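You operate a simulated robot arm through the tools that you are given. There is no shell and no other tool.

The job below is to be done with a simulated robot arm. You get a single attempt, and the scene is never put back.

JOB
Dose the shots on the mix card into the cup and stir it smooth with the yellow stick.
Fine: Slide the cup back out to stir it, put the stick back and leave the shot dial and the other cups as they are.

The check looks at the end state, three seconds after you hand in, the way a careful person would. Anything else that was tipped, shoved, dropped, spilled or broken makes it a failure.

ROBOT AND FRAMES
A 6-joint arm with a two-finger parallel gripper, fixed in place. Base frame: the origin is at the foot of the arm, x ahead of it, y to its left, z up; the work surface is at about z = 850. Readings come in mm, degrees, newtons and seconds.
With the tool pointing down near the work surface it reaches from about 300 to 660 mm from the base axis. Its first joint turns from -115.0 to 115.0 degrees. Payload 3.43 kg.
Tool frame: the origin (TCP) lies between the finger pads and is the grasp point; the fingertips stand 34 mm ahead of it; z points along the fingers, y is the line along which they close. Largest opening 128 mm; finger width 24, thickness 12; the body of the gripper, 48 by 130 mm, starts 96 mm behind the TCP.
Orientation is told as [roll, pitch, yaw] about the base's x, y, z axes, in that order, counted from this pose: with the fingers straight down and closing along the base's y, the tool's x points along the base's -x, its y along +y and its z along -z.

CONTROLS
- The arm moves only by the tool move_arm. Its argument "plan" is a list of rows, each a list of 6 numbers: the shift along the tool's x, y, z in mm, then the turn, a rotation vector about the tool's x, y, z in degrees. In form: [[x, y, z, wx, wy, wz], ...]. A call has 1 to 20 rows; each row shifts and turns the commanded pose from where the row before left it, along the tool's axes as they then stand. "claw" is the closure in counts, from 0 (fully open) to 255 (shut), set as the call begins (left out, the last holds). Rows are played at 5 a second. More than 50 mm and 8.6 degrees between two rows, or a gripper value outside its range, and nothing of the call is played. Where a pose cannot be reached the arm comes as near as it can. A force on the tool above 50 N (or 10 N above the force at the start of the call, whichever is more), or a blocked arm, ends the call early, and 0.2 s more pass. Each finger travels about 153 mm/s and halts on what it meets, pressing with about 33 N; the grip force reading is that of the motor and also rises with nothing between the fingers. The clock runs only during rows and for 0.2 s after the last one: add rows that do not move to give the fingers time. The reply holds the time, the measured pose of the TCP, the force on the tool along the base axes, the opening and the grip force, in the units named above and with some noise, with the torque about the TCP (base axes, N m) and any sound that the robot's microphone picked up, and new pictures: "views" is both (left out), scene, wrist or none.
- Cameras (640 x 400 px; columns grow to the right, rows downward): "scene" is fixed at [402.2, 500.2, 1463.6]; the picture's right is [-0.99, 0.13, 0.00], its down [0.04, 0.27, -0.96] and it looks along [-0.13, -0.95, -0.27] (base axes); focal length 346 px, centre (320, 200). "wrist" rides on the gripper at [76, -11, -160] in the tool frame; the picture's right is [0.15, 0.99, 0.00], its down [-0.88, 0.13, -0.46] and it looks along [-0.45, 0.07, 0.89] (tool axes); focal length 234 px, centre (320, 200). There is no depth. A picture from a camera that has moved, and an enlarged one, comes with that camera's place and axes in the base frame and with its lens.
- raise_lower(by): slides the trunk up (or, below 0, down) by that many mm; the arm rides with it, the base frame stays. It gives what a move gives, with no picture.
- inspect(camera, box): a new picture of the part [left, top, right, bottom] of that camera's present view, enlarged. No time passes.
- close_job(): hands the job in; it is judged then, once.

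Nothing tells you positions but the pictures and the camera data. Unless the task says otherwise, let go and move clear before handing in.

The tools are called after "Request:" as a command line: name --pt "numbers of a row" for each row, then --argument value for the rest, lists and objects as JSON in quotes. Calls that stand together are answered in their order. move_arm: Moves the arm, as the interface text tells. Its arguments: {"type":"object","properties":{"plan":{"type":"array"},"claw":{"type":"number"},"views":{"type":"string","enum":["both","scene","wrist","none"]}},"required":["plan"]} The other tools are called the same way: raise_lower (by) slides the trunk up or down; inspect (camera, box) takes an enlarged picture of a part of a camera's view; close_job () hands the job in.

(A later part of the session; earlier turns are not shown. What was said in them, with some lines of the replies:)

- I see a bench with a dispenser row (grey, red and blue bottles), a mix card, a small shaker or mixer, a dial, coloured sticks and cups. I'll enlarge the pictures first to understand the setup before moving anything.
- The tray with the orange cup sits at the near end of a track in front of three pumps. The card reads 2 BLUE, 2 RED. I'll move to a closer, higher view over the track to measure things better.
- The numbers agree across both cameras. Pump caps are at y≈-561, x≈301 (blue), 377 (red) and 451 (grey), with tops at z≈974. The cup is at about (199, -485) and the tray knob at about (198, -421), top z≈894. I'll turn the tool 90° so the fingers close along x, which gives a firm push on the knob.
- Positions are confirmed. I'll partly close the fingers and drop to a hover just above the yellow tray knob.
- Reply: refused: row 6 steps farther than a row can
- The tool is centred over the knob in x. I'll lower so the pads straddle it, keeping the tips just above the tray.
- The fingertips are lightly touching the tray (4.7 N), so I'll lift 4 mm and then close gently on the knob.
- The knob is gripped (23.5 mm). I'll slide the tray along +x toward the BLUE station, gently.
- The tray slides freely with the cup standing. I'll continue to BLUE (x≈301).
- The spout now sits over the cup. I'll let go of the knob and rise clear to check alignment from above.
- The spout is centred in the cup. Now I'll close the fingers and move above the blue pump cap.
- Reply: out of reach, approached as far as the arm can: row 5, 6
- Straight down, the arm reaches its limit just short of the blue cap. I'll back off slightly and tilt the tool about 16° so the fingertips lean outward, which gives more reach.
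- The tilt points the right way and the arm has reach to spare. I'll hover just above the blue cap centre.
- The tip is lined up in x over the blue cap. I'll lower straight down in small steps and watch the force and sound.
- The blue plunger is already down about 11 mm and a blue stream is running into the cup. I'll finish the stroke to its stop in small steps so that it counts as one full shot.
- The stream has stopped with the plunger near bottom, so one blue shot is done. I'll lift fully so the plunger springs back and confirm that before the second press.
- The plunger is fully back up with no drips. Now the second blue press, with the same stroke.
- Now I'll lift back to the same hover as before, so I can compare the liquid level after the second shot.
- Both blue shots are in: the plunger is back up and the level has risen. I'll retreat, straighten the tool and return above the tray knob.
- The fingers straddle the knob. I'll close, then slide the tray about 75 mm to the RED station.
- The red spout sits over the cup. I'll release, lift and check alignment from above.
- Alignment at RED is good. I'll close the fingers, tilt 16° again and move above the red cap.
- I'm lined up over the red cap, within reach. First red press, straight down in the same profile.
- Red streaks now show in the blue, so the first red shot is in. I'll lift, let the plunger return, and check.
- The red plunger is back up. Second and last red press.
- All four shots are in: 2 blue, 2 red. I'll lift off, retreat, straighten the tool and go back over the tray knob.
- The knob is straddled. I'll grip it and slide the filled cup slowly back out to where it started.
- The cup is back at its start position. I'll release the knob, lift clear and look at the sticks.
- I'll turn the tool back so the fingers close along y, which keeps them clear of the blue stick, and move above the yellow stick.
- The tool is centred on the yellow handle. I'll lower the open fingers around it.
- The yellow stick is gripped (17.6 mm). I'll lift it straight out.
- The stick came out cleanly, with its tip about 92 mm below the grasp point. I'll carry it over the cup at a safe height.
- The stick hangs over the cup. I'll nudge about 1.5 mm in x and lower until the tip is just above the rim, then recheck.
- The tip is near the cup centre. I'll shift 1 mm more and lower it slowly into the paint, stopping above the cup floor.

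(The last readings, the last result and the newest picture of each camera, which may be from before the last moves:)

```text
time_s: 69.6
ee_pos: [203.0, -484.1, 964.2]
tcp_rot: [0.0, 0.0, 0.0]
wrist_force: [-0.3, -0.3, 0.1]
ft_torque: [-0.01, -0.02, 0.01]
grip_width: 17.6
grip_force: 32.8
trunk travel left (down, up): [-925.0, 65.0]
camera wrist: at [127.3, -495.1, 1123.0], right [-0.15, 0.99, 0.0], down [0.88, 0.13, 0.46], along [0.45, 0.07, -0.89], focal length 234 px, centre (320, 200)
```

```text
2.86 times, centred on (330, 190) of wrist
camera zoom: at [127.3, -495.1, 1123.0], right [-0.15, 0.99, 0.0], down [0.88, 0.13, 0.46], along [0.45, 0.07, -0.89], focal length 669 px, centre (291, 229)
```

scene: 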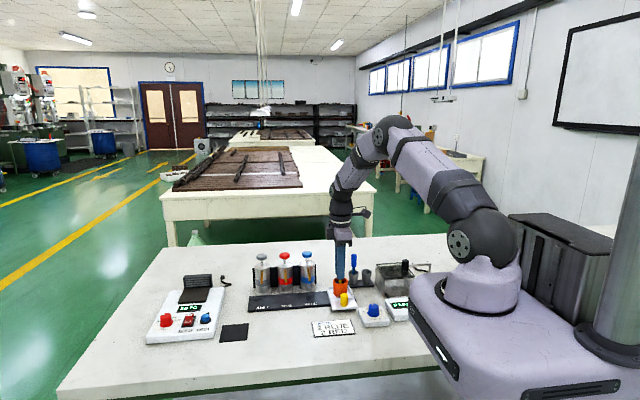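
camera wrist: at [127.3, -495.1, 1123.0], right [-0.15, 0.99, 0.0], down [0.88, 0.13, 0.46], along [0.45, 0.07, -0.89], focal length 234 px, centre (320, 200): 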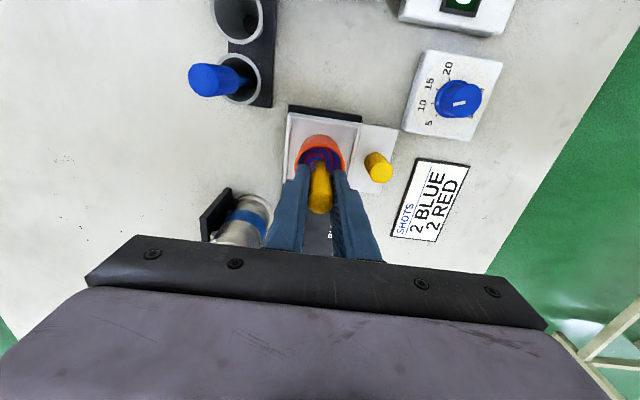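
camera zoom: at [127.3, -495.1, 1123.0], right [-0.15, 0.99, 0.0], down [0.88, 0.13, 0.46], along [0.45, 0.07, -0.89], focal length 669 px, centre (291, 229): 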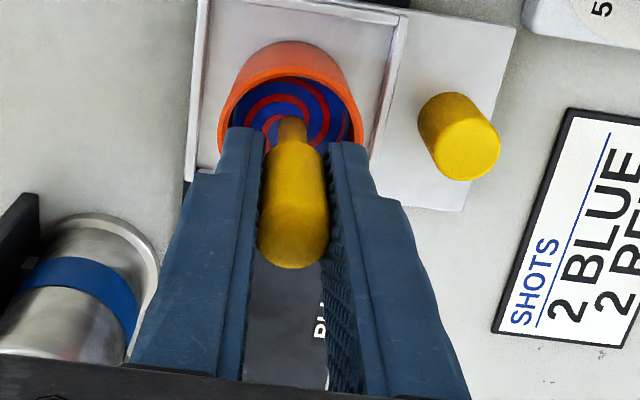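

The stick is in the paint with no contact force. I'll start stirring with a gentle 8 mm radius circle.

Request:
move_arm --pt "4 0 0 0 0 0" --pt "4 0 0 0 0 0" --pt "-1.528 4.702 0 0 0 0" --pt "-4 2.906 0 0 0 0" --pt "-4.944 0 0 0 0 0" --pt "-4 -2.906 0 0 0 0" --pt "-1.528 -4.702 0 0 0 0" --pt "1.528 -4.702 0 0 0 0" --pt "4 -2.906 0 0 0 0" --pt "4.944 0 0 0 0 0" --pt "4 2.906 0 0 0 0" --pt "1.528 4.702 0 0 0 0" --claw 245

Request:
inspect --camera "wrist" --box '[260, 120, 400, 260]'

Request:
inspect --camera "scene" --box '[305, 240, 385, 310]'

```text
time_s: 72.2
ee_pos: [195.2, -484.4, 963.3]
tcp_rot: [0.0, 0.0, 0.0]
wrist_force: [-0.4, 0.5, -0.3]
ft_torque: [0.01, 0.0, 0.02]
grip_width: 17.6
grip_force: 32.7
trunk travel left (down, up): [-925.0, 65.0]
camera wrist: at [119.6, -495.0, 1123.3], right [-0.15, 0.99, 0.0], down [0.88, 0.13, 0.46], along [0.45, 0.07, -0.89], focal length 234 px, centre (320, 200)
```

scene: 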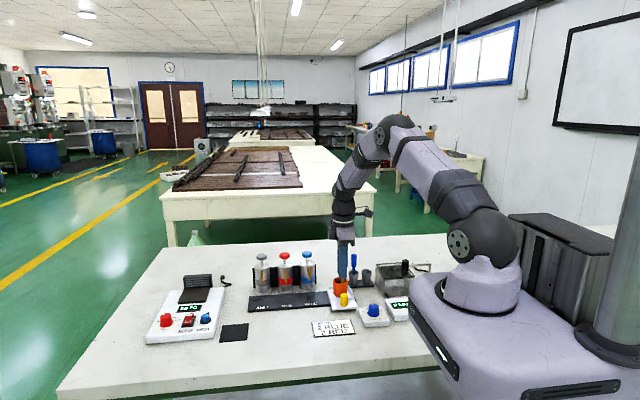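
wrist: 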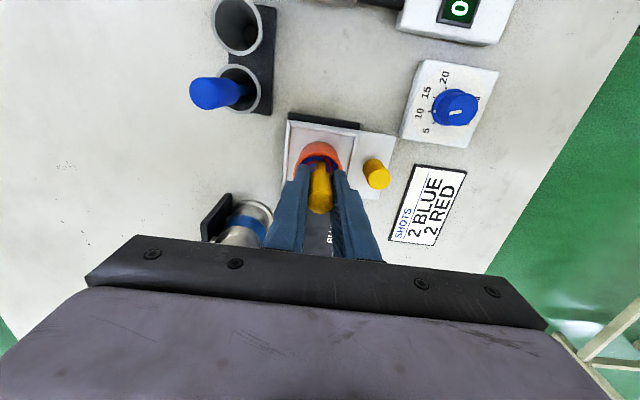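

```text
2.86 times, centred on (330, 190) of wrist
camera zoom: at [119.6, -495.0, 1123.3], right [-0.15, 0.99, 0.0], down [0.88, 0.13, 0.46], along [0.45, 0.07, -0.89], focal length 669 px, centre (291, 229)
```

zoom: 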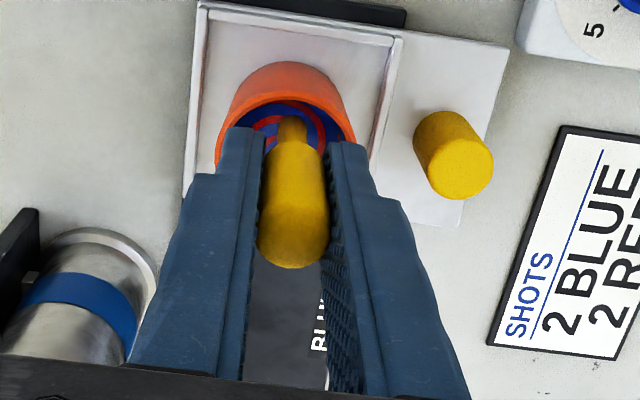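

```text
5.71 times, centred on (345, 275) of scene
camera zoom: at [402.2, 500.2, 1463.6], right [-0.99, 0.13, 0.0], down [0.04, 0.27, -0.96], along [-0.13, -0.95, -0.27], focal length 1976 px, centre (177, -229)
```

zoom: 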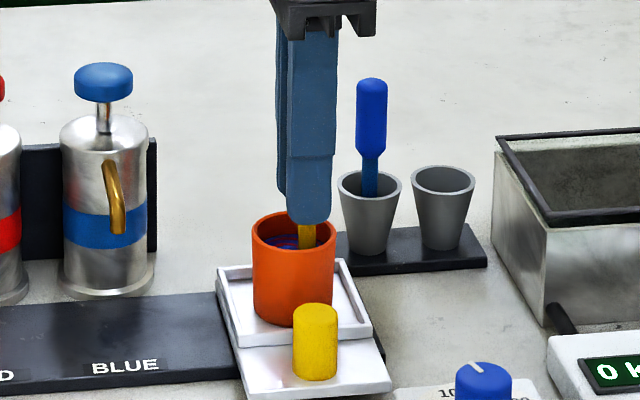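

One turn done, cup undisturbed, paint still streaky. I'll continue with more turns.

Request:
move_arm --pt "-1.528 4.702 0 0 0 0" --pt "-4 2.906 0 0 0 0" --pt "-4.944 0 0 0 0 0" --pt "-4 -2.906 0 0 0 0" --pt "-1.528 -4.702 0 0 0 0" --pt "1.528 -4.702 0 0 0 0" --pt "4 -2.906 0 0 0 0" --pt "4.944 0 0 0 0 0" --pt "4 2.906 0 0 0 0" --pt "1.528 4.702 0 0 0 0" --pt "-1.528 4.702 0 0 0 0" --pt "-4 2.906 0 0 0 0" --pt "-4.944 0 0 0 0 0" --pt "-4 -2.906 0 0 0 0" --pt "-1.528 -4.702 0 0 0 0" --pt "1.528 -4.702 0 0 0 0" --pt "4 -2.906 0 0 0 0" --pt "4.944 0 0 0 0 0" --pt "4 2.906 0 0 0 0" --pt "1.528 4.702 0 0 0 0" --claw 245

Request:
inspect --camera "wrist" --box '[270, 130, 370, 210]'

Request:
inspect --camera "scene" --box '[315, 260, 365, 300]'

```text
time_s: 76.4
ee_pos: [195.1, -483.8, 964.5]
tcp_rot: [0.0, 0.0, 0.1]
wrist_force: [-0.1, 0.0, -1.0]
ft_torque: [0.03, -0.01, 0.01]
grip_width: 17.7
grip_force: 32.7
trunk travel left (down, up): [-925.0, 65.0]
camera wrist: at [119.1, -495.3, 1123.0], right [-0.15, 0.99, 0.0], down [0.88, 0.13, 0.46], along [0.45, 0.07, -0.89], focal length 234 px, centre (320, 200)
```

scene: 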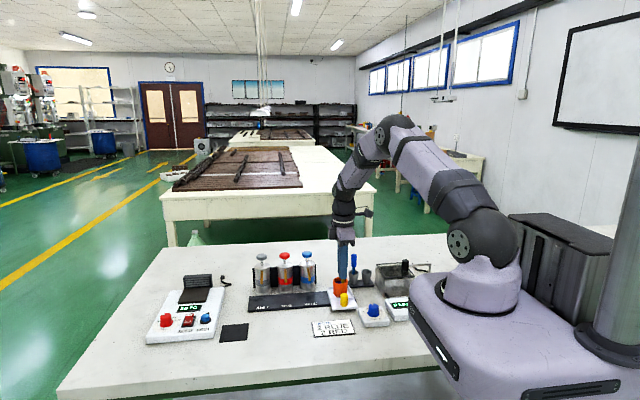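
wrist: 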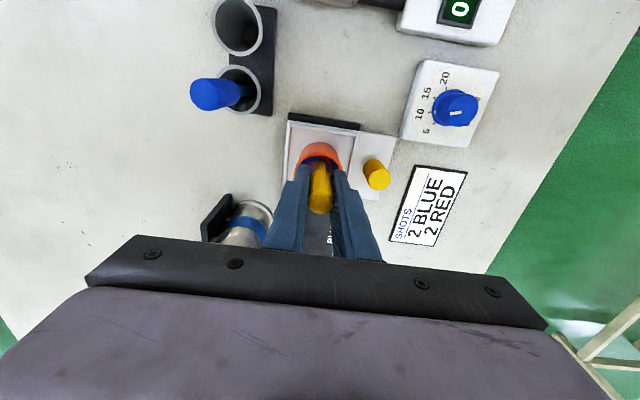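

```text
5.00 times, centred on (320, 170) of wrist
camera zoom: at [119.1, -495.3, 1123.0], right [-0.15, 0.99, 0.0], down [0.88, 0.13, 0.46], along [0.45, 0.07, -0.89], focal length 1171 px, centre (320, 350)
```

zoom: 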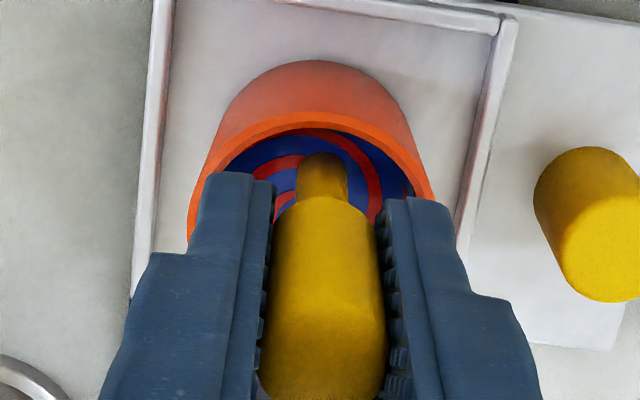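

```text
10.00 times, centred on (340, 280) of scene
camera zoom: at [402.2, 500.2, 1463.6], right [-0.99, 0.13, 0.0], down [0.04, 0.27, -0.96], along [-0.13, -0.95, -0.27], focal length 3457 px, centre (120, -600)
```

zoom: 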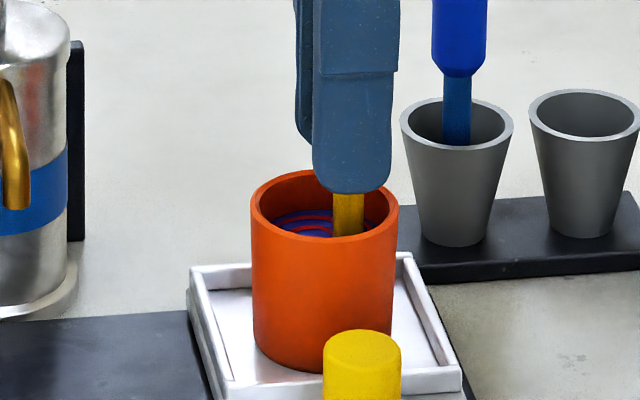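

The surface is still streaky after three small turns. I'll stir a bit wider (10 mm), faster and 3 mm deeper.

Request:
move_arm --pt "2 0 3 0 0 0" --pt "-2.929 7.071 0 0 0 0" --pt "-7.071 2.929 0 0 0 0" --pt "-7.071 -2.929 0 0 0 0" --pt "-2.929 -7.071 0 0 0 0" --pt "2.929 -7.071 0 0 0 0" --pt "7.071 -2.929 0 0 0 0" --pt "7.071 2.929 0 0 0 0" --pt "2.929 7.071 0 0 0 0" --pt "-2.929 7.071 0 0 0 0" --pt "-7.071 2.929 0 0 0 0" --pt "-7.071 -2.929 0 0 0 0" --pt "-2.929 -7.071 0 0 0 0" --pt "2.929 -7.071 0 0 0 0" --pt "7.071 -2.929 0 0 0 0" --pt "7.071 2.929 0 0 0 0" --pt "2.929 7.071 0 0 0 0" --claw 245

Request:
inspect --camera "wrist" --box '[270, 130, 370, 210]'

Request:
inspect --camera "scene" --box '[315, 260, 365, 300]'

```text
time_s: 80.0
ee_pos: [192.9, -484.0, 961.8]
tcp_rot: [-0.1, -0.1, 0.0]
wrist_force: [0.9, -0.9, 3.9]
ft_torque: [0.05, -0.06, 0.02]
grip_width: 17.7
grip_force: 33.1
trunk travel left (down, up): [-925.0, 65.0]
camera wrist: at [117.2, -495.1, 1120.4], right [-0.15, 0.99, 0.0], down [0.88, 0.13, 0.46], along [0.45, 0.07, -0.89], focal length 234 px, centre (320, 200)
```

scene: 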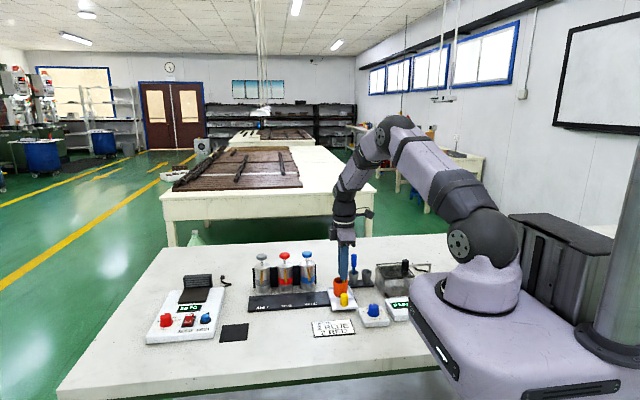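
wrist: 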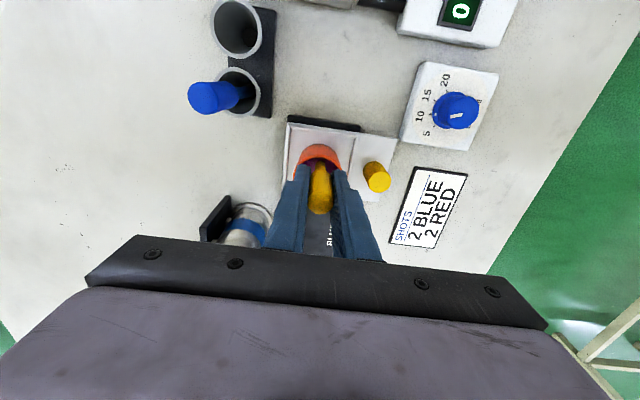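

```text
5.00 times, centred on (320, 170) of wrist
camera zoom: at [117.2, -495.1, 1120.4], right [-0.15, 0.99, 0.0], down [0.88, 0.13, 0.46], along [0.45, 0.07, -0.89], focal length 1171 px, centre (320, 350)
```

zoom: 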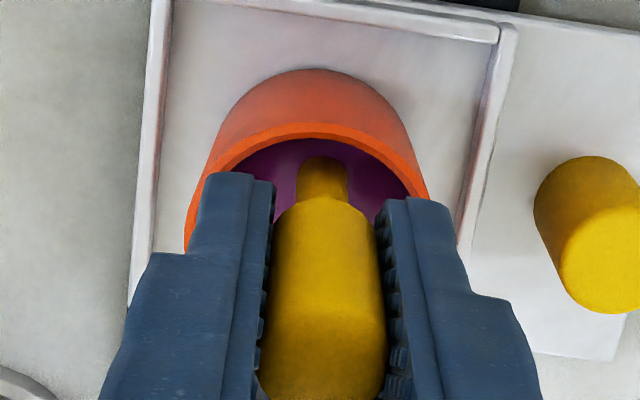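

```text
10.00 times, centred on (340, 280) of scene
camera zoom: at [402.2, 500.2, 1463.6], right [-0.99, 0.13, 0.0], down [0.04, 0.27, -0.96], along [-0.13, -0.95, -0.27], focal length 3457 px, centre (120, -600)
```

zoom: 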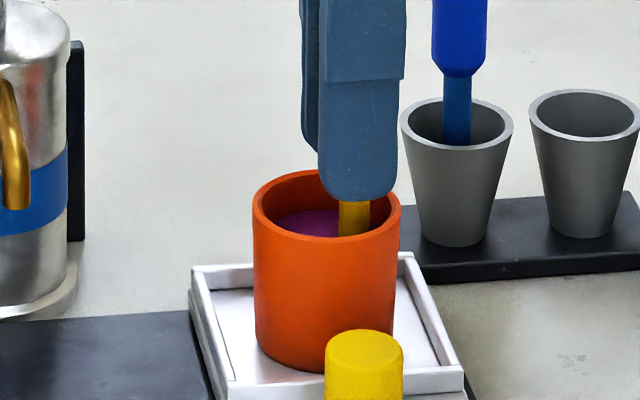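

The paint is now an even purple. The stick just brushed the cup floor (4 N), so I'll raise 4 mm, do one more light turn and return to the cup centre.

Request:
move_arm --pt "0 0 -4 0 0 0" --pt "-2 0 0 0 0 0" --pt "-2.343 5.657 0 0 0 0" --pt "-5.657 2.343 0 0 0 0" --pt "-5.657 -2.343 0 0 0 0" --pt "-2.343 -5.657 0 0 0 0" --pt "2.343 -5.657 0 0 0 0" --pt "5.657 -2.343 0 0 0 0" --pt "5.657 2.343 0 0 0 0" --pt "2.343 5.657 0 0 0 0" --pt "-2.343 5.657 0 0 0 0" --pt "-5.657 2.343 0 0 0 0" --pt "-5.657 -2.343 0 0 0 0" --pt "-2.343 -5.657 0 0 0 0" --pt "2.343 -5.657 0 0 0 0" --pt "5.657 -2.343 0 0 0 0" --pt "5.657 2.343 0 0 0 0" --pt "2.343 5.657 0 0 0 0" --pt "-4 0 0 0 0 0" --pt "-4 0 0 0 0 0" --claw 245

Request:
inspect --camera "scene" --box '[315, 260, 365, 300]'

Request:
inspect --camera "wrist" --box '[270, 130, 370, 210]'

```text
time_s: 84.2
ee_pos: [202.8, -484.9, 965.9]
tcp_rot: [0.0, 0.0, 0.0]
wrist_force: [0.0, 0.9, 0.6]
ft_torque: [0.01, -0.03, -0.03]
grip_width: 17.7
grip_force: 33.2
trunk travel left (down, up): [-925.0, 65.0]
camera wrist: at [127.5, -495.0, 1124.1], right [-0.15, 0.99, 0.0], down [0.88, 0.13, 0.46], along [0.45, 0.07, -0.89], focal length 234 px, centre (320, 200)
```

scene: 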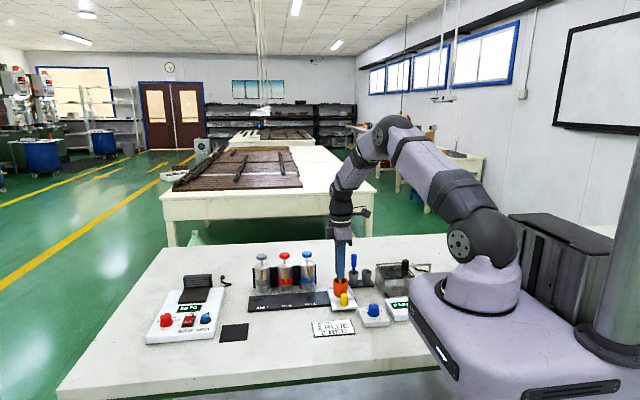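
wrist: 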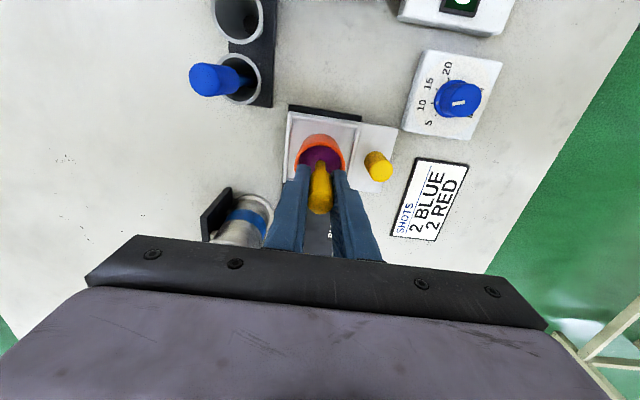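

```text
10.00 times, centred on (340, 280) of scene
camera zoom: at [402.2, 500.2, 1463.6], right [-0.99, 0.13, 0.0], down [0.04, 0.27, -0.96], along [-0.13, -0.95, -0.27], focal length 3457 px, centre (120, -600)
```

zoom: 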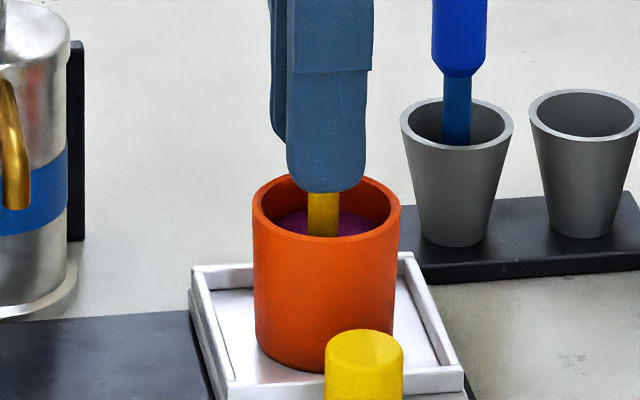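

```text
5.00 times, centred on (320, 170) of wrist
camera zoom: at [127.5, -495.0, 1124.1], right [-0.15, 0.99, 0.0], down [0.88, 0.13, 0.46], along [0.45, 0.07, -0.89], focal length 1171 px, centre (320, 350)
```

zoom: 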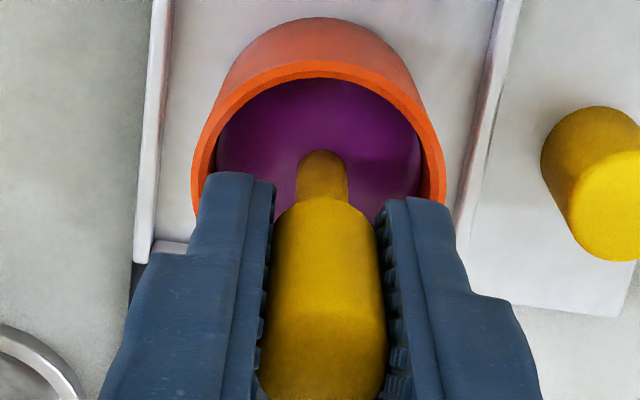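

The mix is an even purple. I'll draw the stick up slowly and pause with its tip just above the cup so it can drip off.

Request:
move_arm --pt "0 0 -5 0 0 0" --pt "0 0 -8 0 0 0" --pt "0 0 -8 0 0 0" --pt "0 0 -8 0 0 0" --pt "0 0 -8 0 0 0" --pt "0 0 -6 0 0 0" --pt "0 0 -4 0 0 0" --pt "0 0 0 0 0 0" --pt "0 0 0 0 0 0" --pt "0 0 0 0 0 0" --pt "0 0 0 0 0 0" --pt "0 0 0 0 0 0" --pt "0 0 0 0 0 0" --pt "0 0 0 0 0 0" --pt "0 0 0 0 0 0" --pt "0 0 0 0 0 0" --claw 245

Request:
inspect --camera "scene" --box '[315, 250, 365, 300]'

Request:
inspect --camera "wrist" --box '[270, 110, 370, 210]'

```text
time_s: 87.6
ee_pos: [203.4, -484.1, 1011.0]
tcp_rot: [0.0, 0.1, 0.0]
wrist_force: [0.2, -0.1, -0.4]
ft_torque: [-0.02, 0.02, 0.01]
grip_width: 17.6
grip_force: 32.8
trunk travel left (down, up): [-925.0, 65.0]
camera wrist: at [127.6, -495.3, 1171.1], right [-0.15, 0.99, 0.0], down [0.88, 0.13, 0.46], along [0.45, 0.07, -0.89], focal length 234 px, centre (320, 200)
```

scene: 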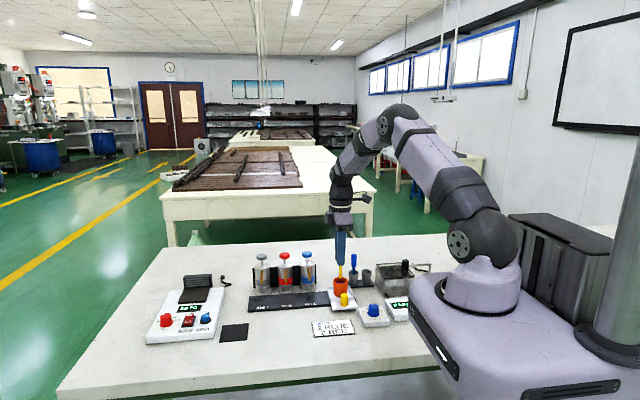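
wrist: 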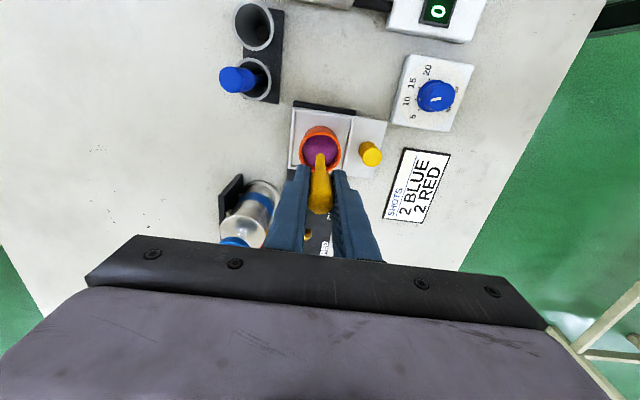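

```text
8.00 times, centred on (340, 275) of scene
camera zoom: at [402.2, 500.2, 1463.6], right [-0.99, 0.13, 0.0], down [0.04, 0.27, -0.96], along [-0.13, -0.95, -0.27], focal length 2766 px, centre (160, -400)
```

zoom: 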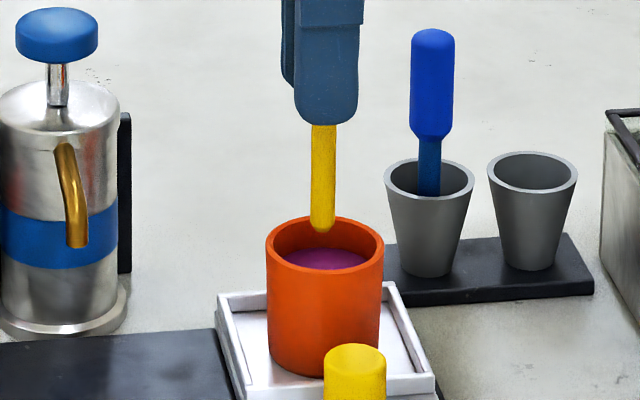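

```text
4.00 times, centred on (320, 160) of wrist
camera zoom: at [127.6, -495.3, 1171.1], right [-0.15, 0.99, 0.0], down [0.88, 0.13, 0.46], along [0.45, 0.07, -0.89], focal length 937 px, centre (320, 360)
```

zoom: 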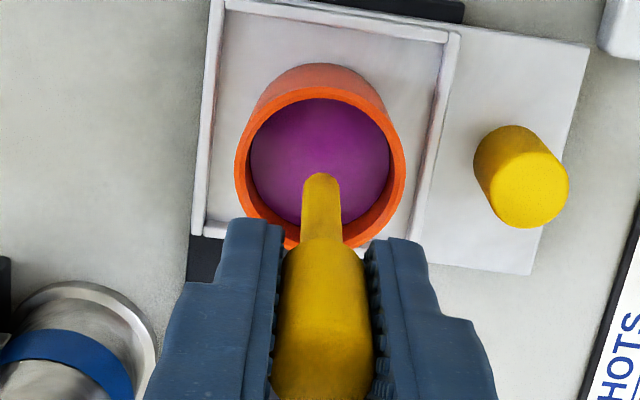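

The paint is smooth, the stick is clean and nothing dripped. I'll raise it and carry it back over its holder.

Request:
move_arm --pt "0 0 -15 0 0 0" --pt "0 0 -20 0 0 0" --pt "0 0 -20 0 0 0" --pt "15 -11 0 0 0 0" --pt "27 -19.7 0 0 0 0" --pt "29 -21.2 0 0 0 0" --pt "25 -18.3 0 0 0 0" --pt "13 -9.5 0 0 0 0" --pt "0 0 0 0 0 0" --pt "0 0 0 0 0 0" --claw 245

Request:
inspect --camera "scene" --box '[325, 200, 405, 300]'

Request:
inspect --camera "wrist" --box '[240, 100, 420, 260]'

```text
time_s: 89.8
ee_pos: [95.3, -564.0, 1067.2]
tcp_rot: [0.0, 0.0, 0.0]
wrist_force: [-0.2, -0.1, 0.3]
ft_torque: [-0.02, -0.02, 0.02]
grip_width: 17.6
grip_force: 33.4
trunk travel left (down, up): [-925.0, 65.0]
camera wrist: at [18.9, -574.8, 1226.0], right [-0.15, 0.99, 0.0], down [0.88, 0.13, 0.46], along [0.45, 0.07, -0.89], focal length 234 px, centre (320, 200)
```

scene: 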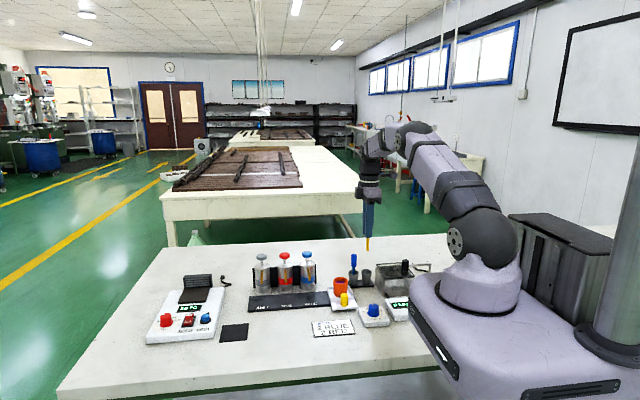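
wrist: 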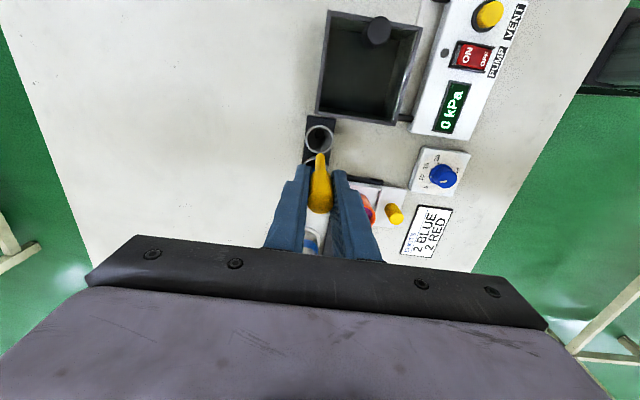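

```text
4.00 times, centred on (365, 250) of scene
camera zoom: at [402.2, 500.2, 1463.6], right [-0.99, 0.13, 0.0], down [0.04, 0.27, -0.96], along [-0.13, -0.95, -0.27], focal length 1383 px, centre (140, 0)
```

zoom: 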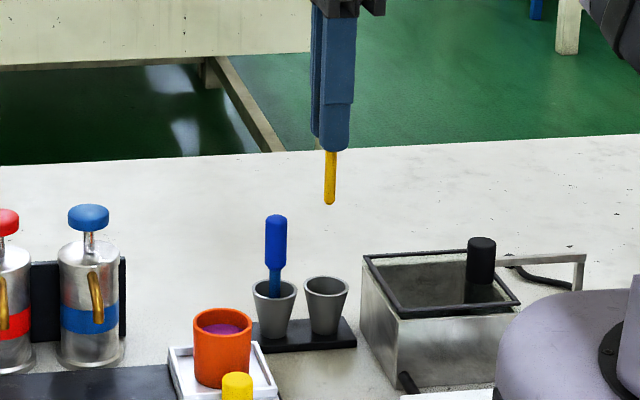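

```text
2.50 times, centred on (330, 180) of wrist
camera zoom: at [18.9, -574.8, 1226.0], right [-0.15, 0.99, 0.0], down [0.88, 0.13, 0.46], along [0.45, 0.07, -0.89], focal length 585 px, centre (295, 250)
```

zoom: 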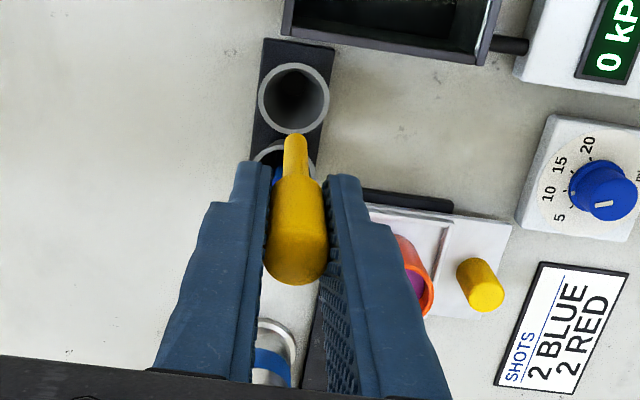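

It's the same pose as after the original lift-out. I'll lower straight down into the holder, slowing near the end.

Request:
move_arm --pt "0 0 20 0 0 0" --pt "0 0 25 0 0 0" --pt "0 0 20 0 0 0" --pt "0 0 0 0 0 0" --claw 245

Request:
inspect --camera "scene" --box '[335, 230, 395, 290]'

Request:
inspect --camera "wrist" --box '[260, 110, 380, 230]'

```text
time_s: 90.8
ee_pos: [94.4, -565.0, 1001.1]
tcp_rot: [-0.1, 0.0, -0.1]
wrist_force: [-0.5, 0.2, 0.4]
ft_torque: [0.01, 0.01, -0.02]
grip_width: 17.6
grip_force: 33.1
trunk travel left (down, up): [-925.0, 65.0]
camera wrist: at [19.0, -575.1, 1161.4], right [-0.15, 0.99, 0.0], down [0.88, 0.13, 0.46], along [0.45, 0.07, -0.89], focal length 234 px, centre (320, 200)
```

scene: 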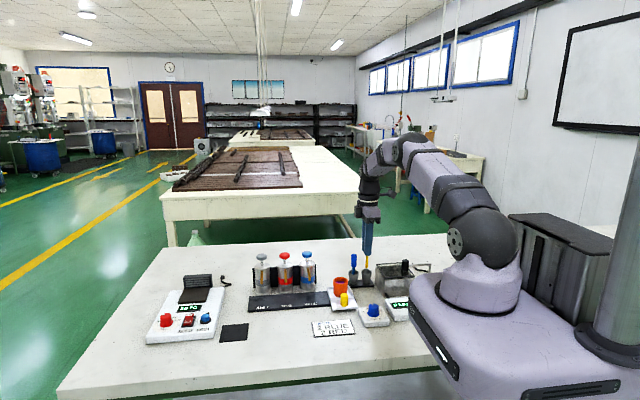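
wrist: 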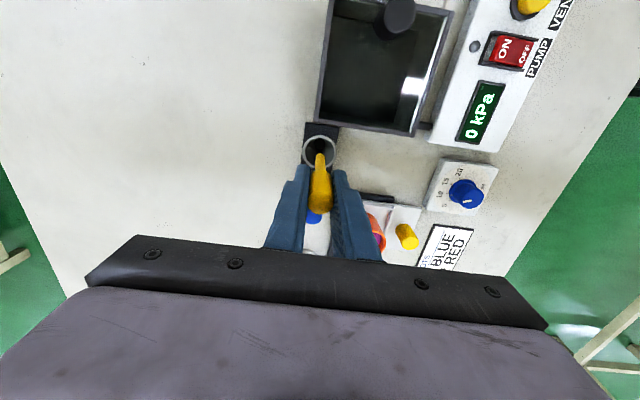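

```text
6.67 times, centred on (365, 260) of scene
camera zoom: at [402.2, 500.2, 1463.6], right [-0.99, 0.13, 0.0], down [0.04, 0.27, -0.96], along [-0.13, -0.95, -0.27], focal length 2305 px, centre (20, -200)
```

zoom: 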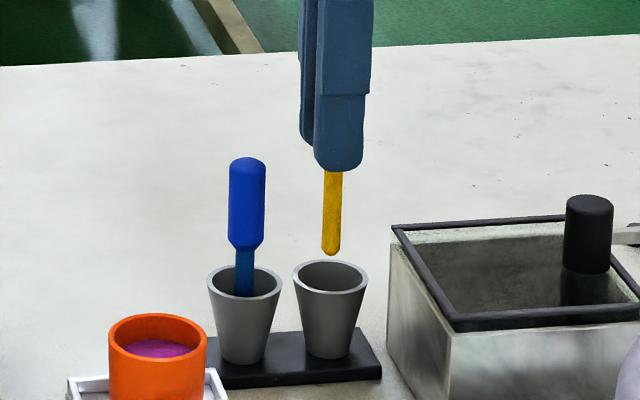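

```text
3.33 times, centred on (320, 170) of wrist
camera zoom: at [19.0, -575.1, 1161.4], right [-0.15, 0.99, 0.0], down [0.88, 0.13, 0.46], along [0.45, 0.07, -0.89], focal length 781 px, centre (320, 300)
```

zoom: 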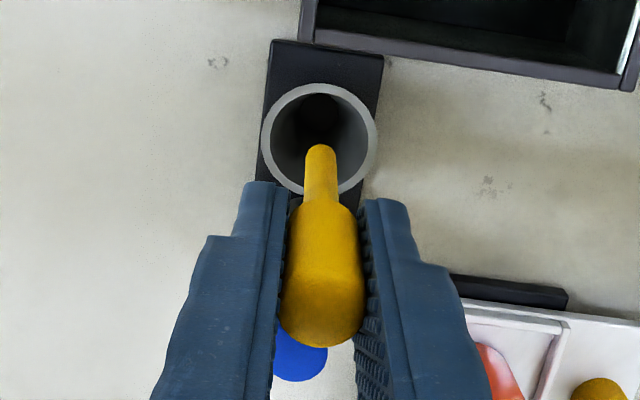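

Request:
move_arm --pt "0 0 15 0 0 0" --pt "0 0 15 0 0 0" --pt "0 0 12 0 0 0" --pt "0 0 6 0 0 0" --pt "0 0 4 0 0 0" --pt "0 0 2 0 0 0" --pt "0 0 0 0 0 0" --claw 245

Request:
inspect --camera "scene" --box '[335, 230, 395, 290]'

Request:
inspect --camera "wrist" --box '[260, 110, 380, 230]'

```text
time_s: 92.4
ee_pos: [94.1, -564.9, 947.9]
tcp_rot: [-0.1, 0.0, 0.0]
wrist_force: [0.4, -1.0, -0.3]
ft_torque: [0.03, -0.01, 0.01]
grip_width: 17.7
grip_force: 33.0
trunk travel left (down, up): [-925.0, 65.0]
camera wrist: at [18.4, -574.8, 1107.2], right [-0.15, 0.99, 0.0], down [0.88, 0.13, 0.46], along [0.45, 0.07, -0.89], focal length 234 px, centre (320, 200)
```

scene: 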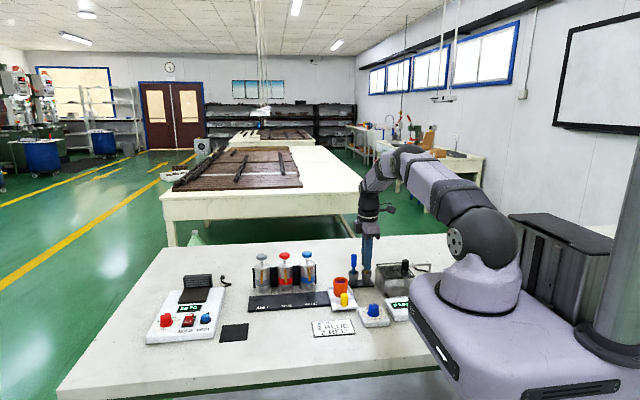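
wrist: 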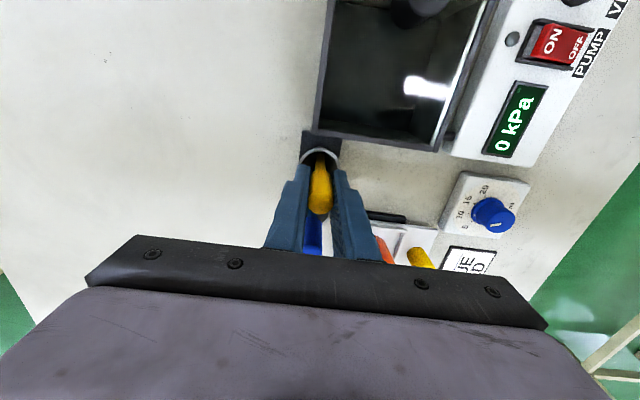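

```text
6.67 times, centred on (365, 260) of scene
camera zoom: at [402.2, 500.2, 1463.6], right [-0.99, 0.13, 0.0], down [0.04, 0.27, -0.96], along [-0.13, -0.95, -0.27], focal length 2305 px, centre (20, -200)
```

zoom: 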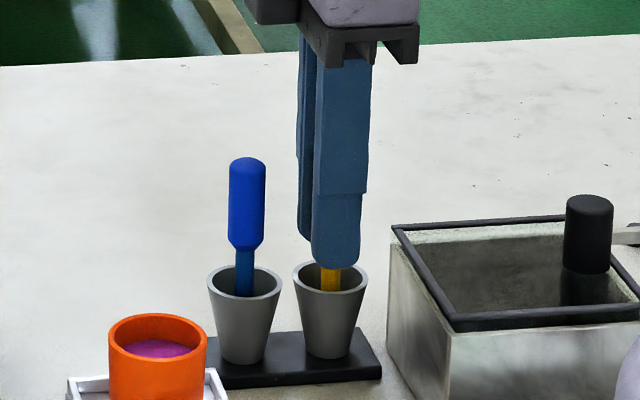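

```text
3.33 times, centred on (320, 170) of wrist
camera zoom: at [18.4, -574.8, 1107.2], right [-0.15, 0.99, 0.0], down [0.88, 0.13, 0.46], along [0.45, 0.07, -0.89], focal length 781 px, centre (320, 300)
```

zoom: 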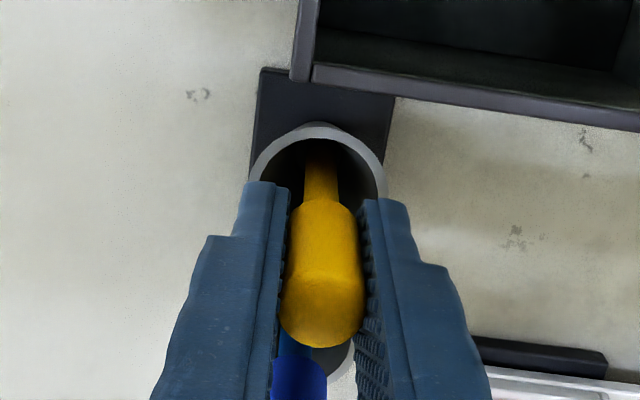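

Request:
move_arm --pt "0 0 1 0 0 0" --pt "0 0 0 0 0 0" --claw 245 --views "none"

```text
time_s: 93.0
ee_pos: [95.2, -563.0, 947.2]
tcp_rot: [0.0, 0.0, 0.0]
wrist_force: [-0.8, -0.3, 0.5]
ft_torque: [0.01, 0.0, 0.01]
grip_width: 17.8
grip_force: 33.3
trunk travel left (down, up): [-925.0, 65.0]
```

The stick is back at the height I picked it from, with no contact load. I'll open the fingers and check it stands before lifting away.

Request:
move_arm --pt "0 0 0 0 0 0" --pt "0 0 0 0 0 0" --pt "0 0 0 0 0 0" --claw 135

Request:
inspect --camera "wrist" --box '[240, 110, 400, 250]'

Request:
inspect --camera "scene" --box '[335, 230, 395, 290]'

```text
time_s: 93.8
ee_pos: [94.2, -563.5, 948.0]
tcp_rot: [0.0, 0.0, 0.0]
wrist_force: [-0.6, -0.2, 0.3]
ft_torque: [-0.01, 0.0, -0.01]
grip_width: 60.4
grip_force: 0.0
trunk travel left (down, up): [-925.0, 65.0]
camera wrist: at [18.8, -574.8, 1106.2], right [-0.15, 0.99, 0.0], down [0.88, 0.13, 0.46], along [0.45, 0.07, -0.89], focal length 234 px, centre (320, 200)
```

scene: 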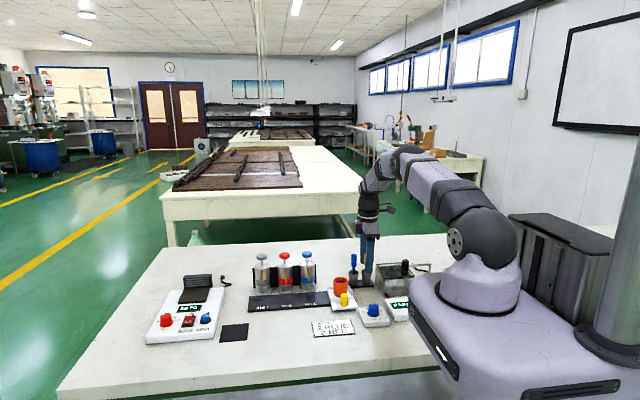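
wrist: 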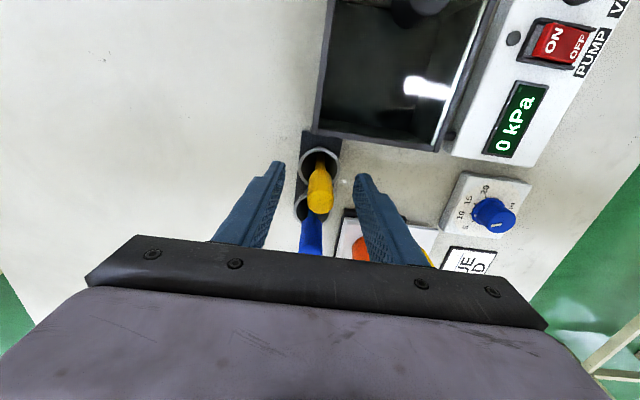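

```text
2.86 times, centred on (320, 180) of wrist
camera zoom: at [18.8, -574.8, 1106.2], right [-0.15, 0.99, 0.0], down [0.88, 0.13, 0.46], along [0.45, 0.07, -0.89], focal length 669 px, centre (320, 257)
```

zoom: 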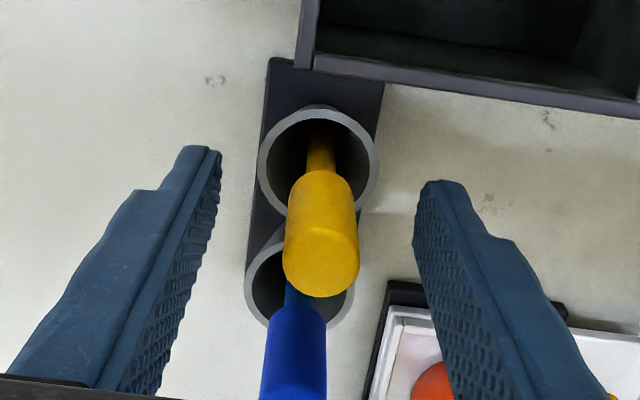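

```text
6.67 times, centred on (365, 260) of scene
camera zoom: at [402.2, 500.2, 1463.6], right [-0.99, 0.13, 0.0], down [0.04, 0.27, -0.96], along [-0.13, -0.95, -0.27], focal length 2305 px, centre (20, -200)
```

zoom: 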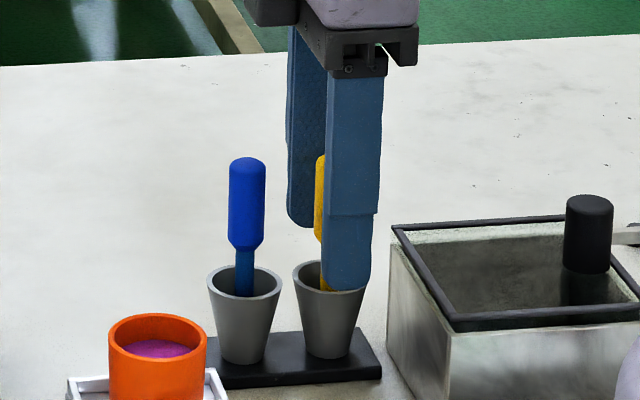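

The stick stands upright in its holder. I'll lift straight up, clear of it.

Request:
move_arm --pt "0 0 -15 0 0 0" --pt "0 0 -25 0 0 0" --pt "0 0 -35 0 0 0" --pt "0 0 -40 0 0 0" --pt "0 0 -40 0 0 0" --pt "0 0 -30 0 0 0" --pt "0 0 0 0 0 0" --pt "0 0 0 0 0 0" --pt "0 0 0 0 0 0" --claw 135

Request:
inspect --camera "scene" --box '[315, 230, 415, 330]'

Request:
inspect --camera "scene" --box '[230, 240, 430, 350]'

Request:
inspect --camera "wrist" --box '[220, 80, 480, 240]'

```text
time_s: 95.8
ee_pos: [94.2, -563.6, 1131.3]
tcp_rot: [0.1, 0.0, -0.1]
wrist_force: [0.1, -0.5, 0.3]
ft_torque: [-0.01, 0.0, -0.01]
grip_width: 60.5
grip_force: 0.1
trunk travel left (down, up): [-925.0, 65.0]
camera wrist: at [18.4, -574.1, 1291.1], right [-0.15, 0.99, 0.0], down [0.88, 0.13, 0.46], along [0.45, 0.07, -0.89], focal length 234 px, centre (320, 200)
```

scene: 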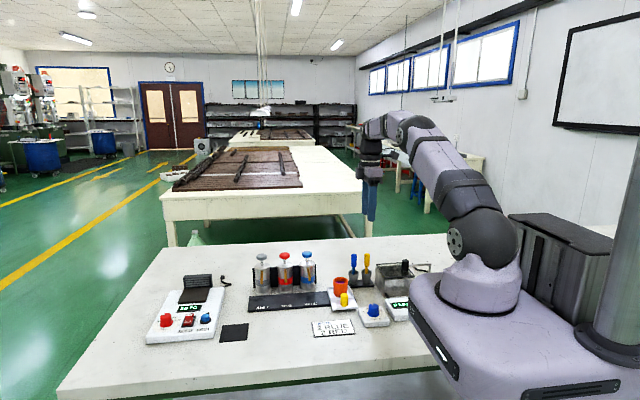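
wrist: 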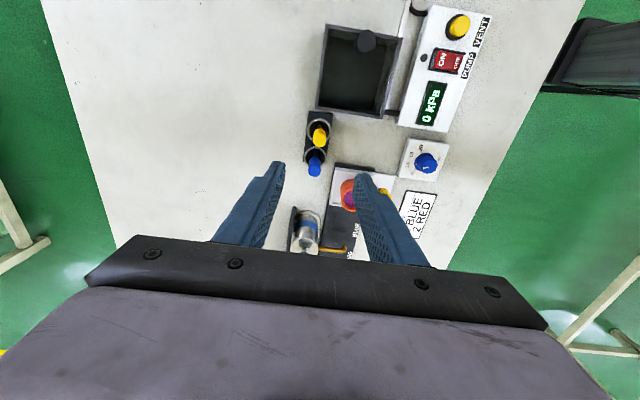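

```text
4.00 times, centred on (365, 280) of scene
camera zoom: at [402.2, 500.2, 1463.6], right [-0.99, 0.13, 0.0], down [0.04, 0.27, -0.96], along [-0.13, -0.95, -0.27], focal length 1383 px, centre (140, -120)
```

zoom: 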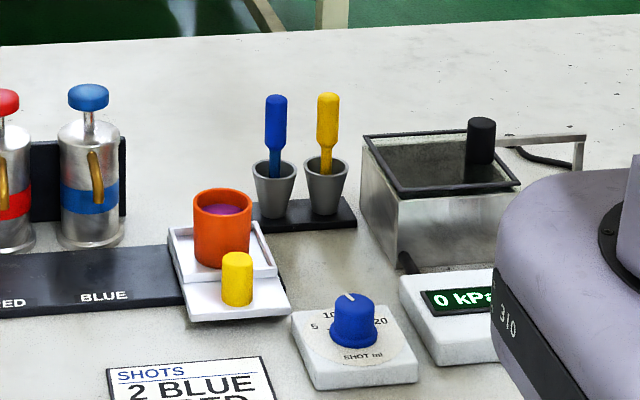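

```text
3.20 times, centred on (330, 295) of scene
camera zoom: at [402.2, 500.2, 1463.6], right [-0.99, 0.13, 0.0], down [0.04, 0.27, -0.96], along [-0.13, -0.95, -0.27], focal length 1106 px, centre (288, -104)
```

zoom: 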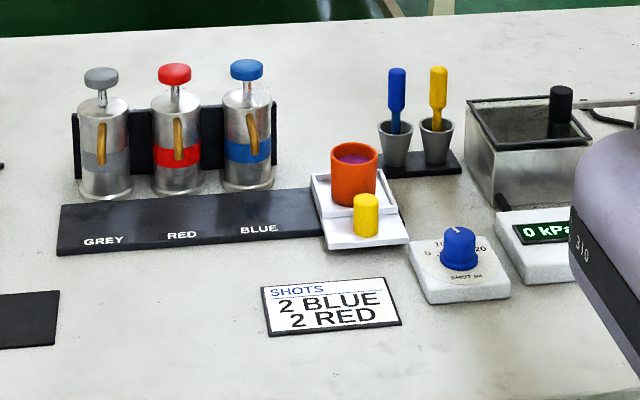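

```text
2.46 times, centred on (350, 160) of wrist
camera zoom: at [18.4, -574.1, 1291.1], right [-0.15, 0.99, 0.0], down [0.88, 0.13, 0.46], along [0.45, 0.07, -0.89], focal length 576 px, centre (246, 298)
```

zoom: 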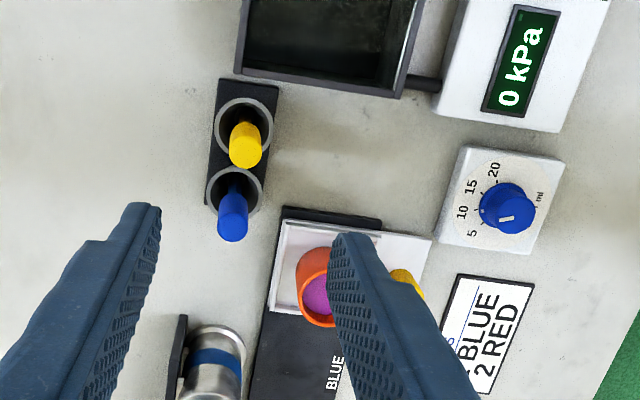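

Everything matches the starting layout and the cup holds an even purple mix. I'll back the arm off for one last look before handing in.

Request:
move_arm --pt "0 30 -25 0 0 0" --pt "0 35 -25 0 0 0" --pt "0 35 -25 0 0 0" --pt "0 35 -20 0 0 0" --pt "0 0 0 0 0 0" --pt "0 0 0 0 0 0" --claw 0

Request:
inspect --camera "wrist" --box '[200, 60, 400, 220]'

Request:
inspect --camera "scene" --box '[130, 240, 430, 350]'

```text
time_s: 97.2
ee_pos: [95.6, -426.2, 1228.0]
tcp_rot: [-0.1, 0.0, -0.1]
wrist_force: [0.0, 0.7, -0.2]
ft_torque: [0.0, 0.02, 0.0]
grip_width: 127.9
grip_force: 0.1
trunk travel left (down, up): [-925.0, 65.0]
camera wrist: at [19.0, -438.2, 1386.3], right [-0.15, 0.99, 0.0], down [0.88, 0.13, 0.46], along [0.45, 0.07, -0.89], focal length 234 px, centre (320, 200)
```

scene: 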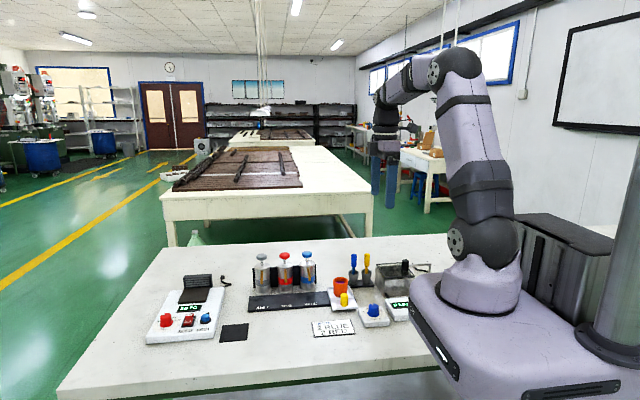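
wrist: 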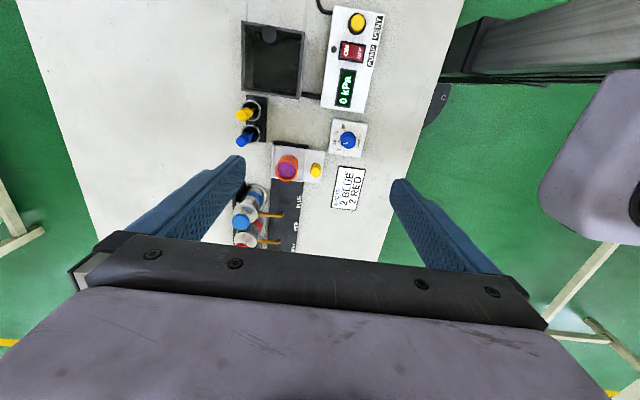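

```text
2.50 times, centred on (300, 140) of wrist
camera zoom: at [19.0, -438.2, 1386.3], right [-0.15, 0.99, 0.0], down [0.88, 0.13, 0.46], along [0.45, 0.07, -0.89], focal length 585 px, centre (370, 350)
```

zoom: 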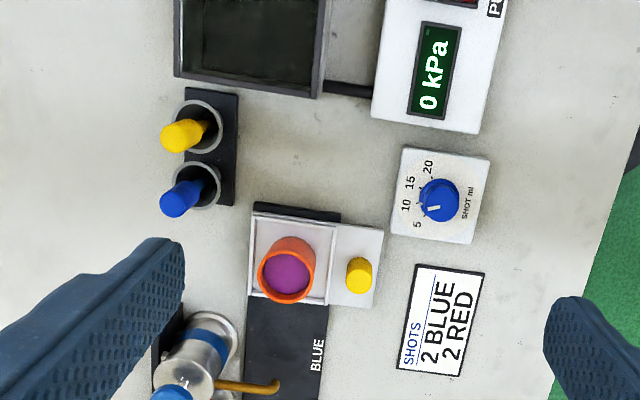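

```text
2.13 times, centred on (280, 295) of scene
camera zoom: at [402.2, 500.2, 1463.6], right [-0.99, 0.13, 0.0], down [0.04, 0.27, -0.96], along [-0.13, -0.95, -0.27], focal length 738 px, centre (405, -3)
```

zoom: 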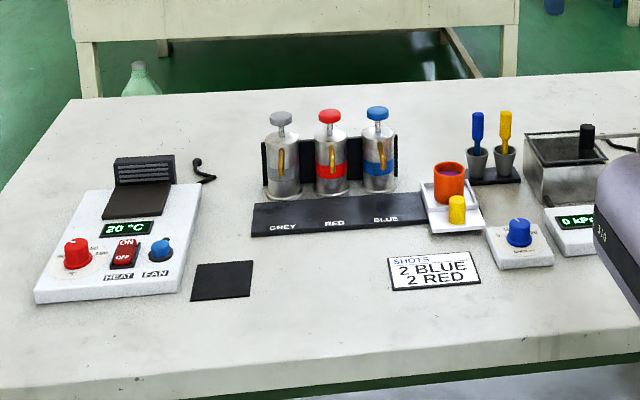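

The cup holds a smooth purple mix of 2 blue and 2 red shots and is back at its start position. The yellow stick is in its holder, the dial and other items are untouched, and the arm is clear, so I'm handing in.

Request:
close_job

```text
The job is handed in.
```

I dosed 2 blue and 2 red shots into the cup, stirred them to an even purple with the yellow stick, and handed the job in. I haven't seen the check's result.

- **Doses:** I took each plunger to its stop and let it spring fully back between presses. I saw the first blue shot flow and both red shots show in the cup. For the second blue shot I went by the plunger hitting its stop and the level rising; I saw no stream. The final level fits four shots of about 10 ml.
- **Stirring:** I slid the tray with the cup back to its start position first. The paint turned even after five turns, and I added two lighter ones.
- **Cup contact:** The stick brushed the cup floor once while stirring, moving the tray less than 1 mm. Nothing spilled.
- **Put back:** The yellow stick stands upright in its own holder. The shot dial, the blue stick and the other cups look as they did at the start, and the arm is clear of the table.
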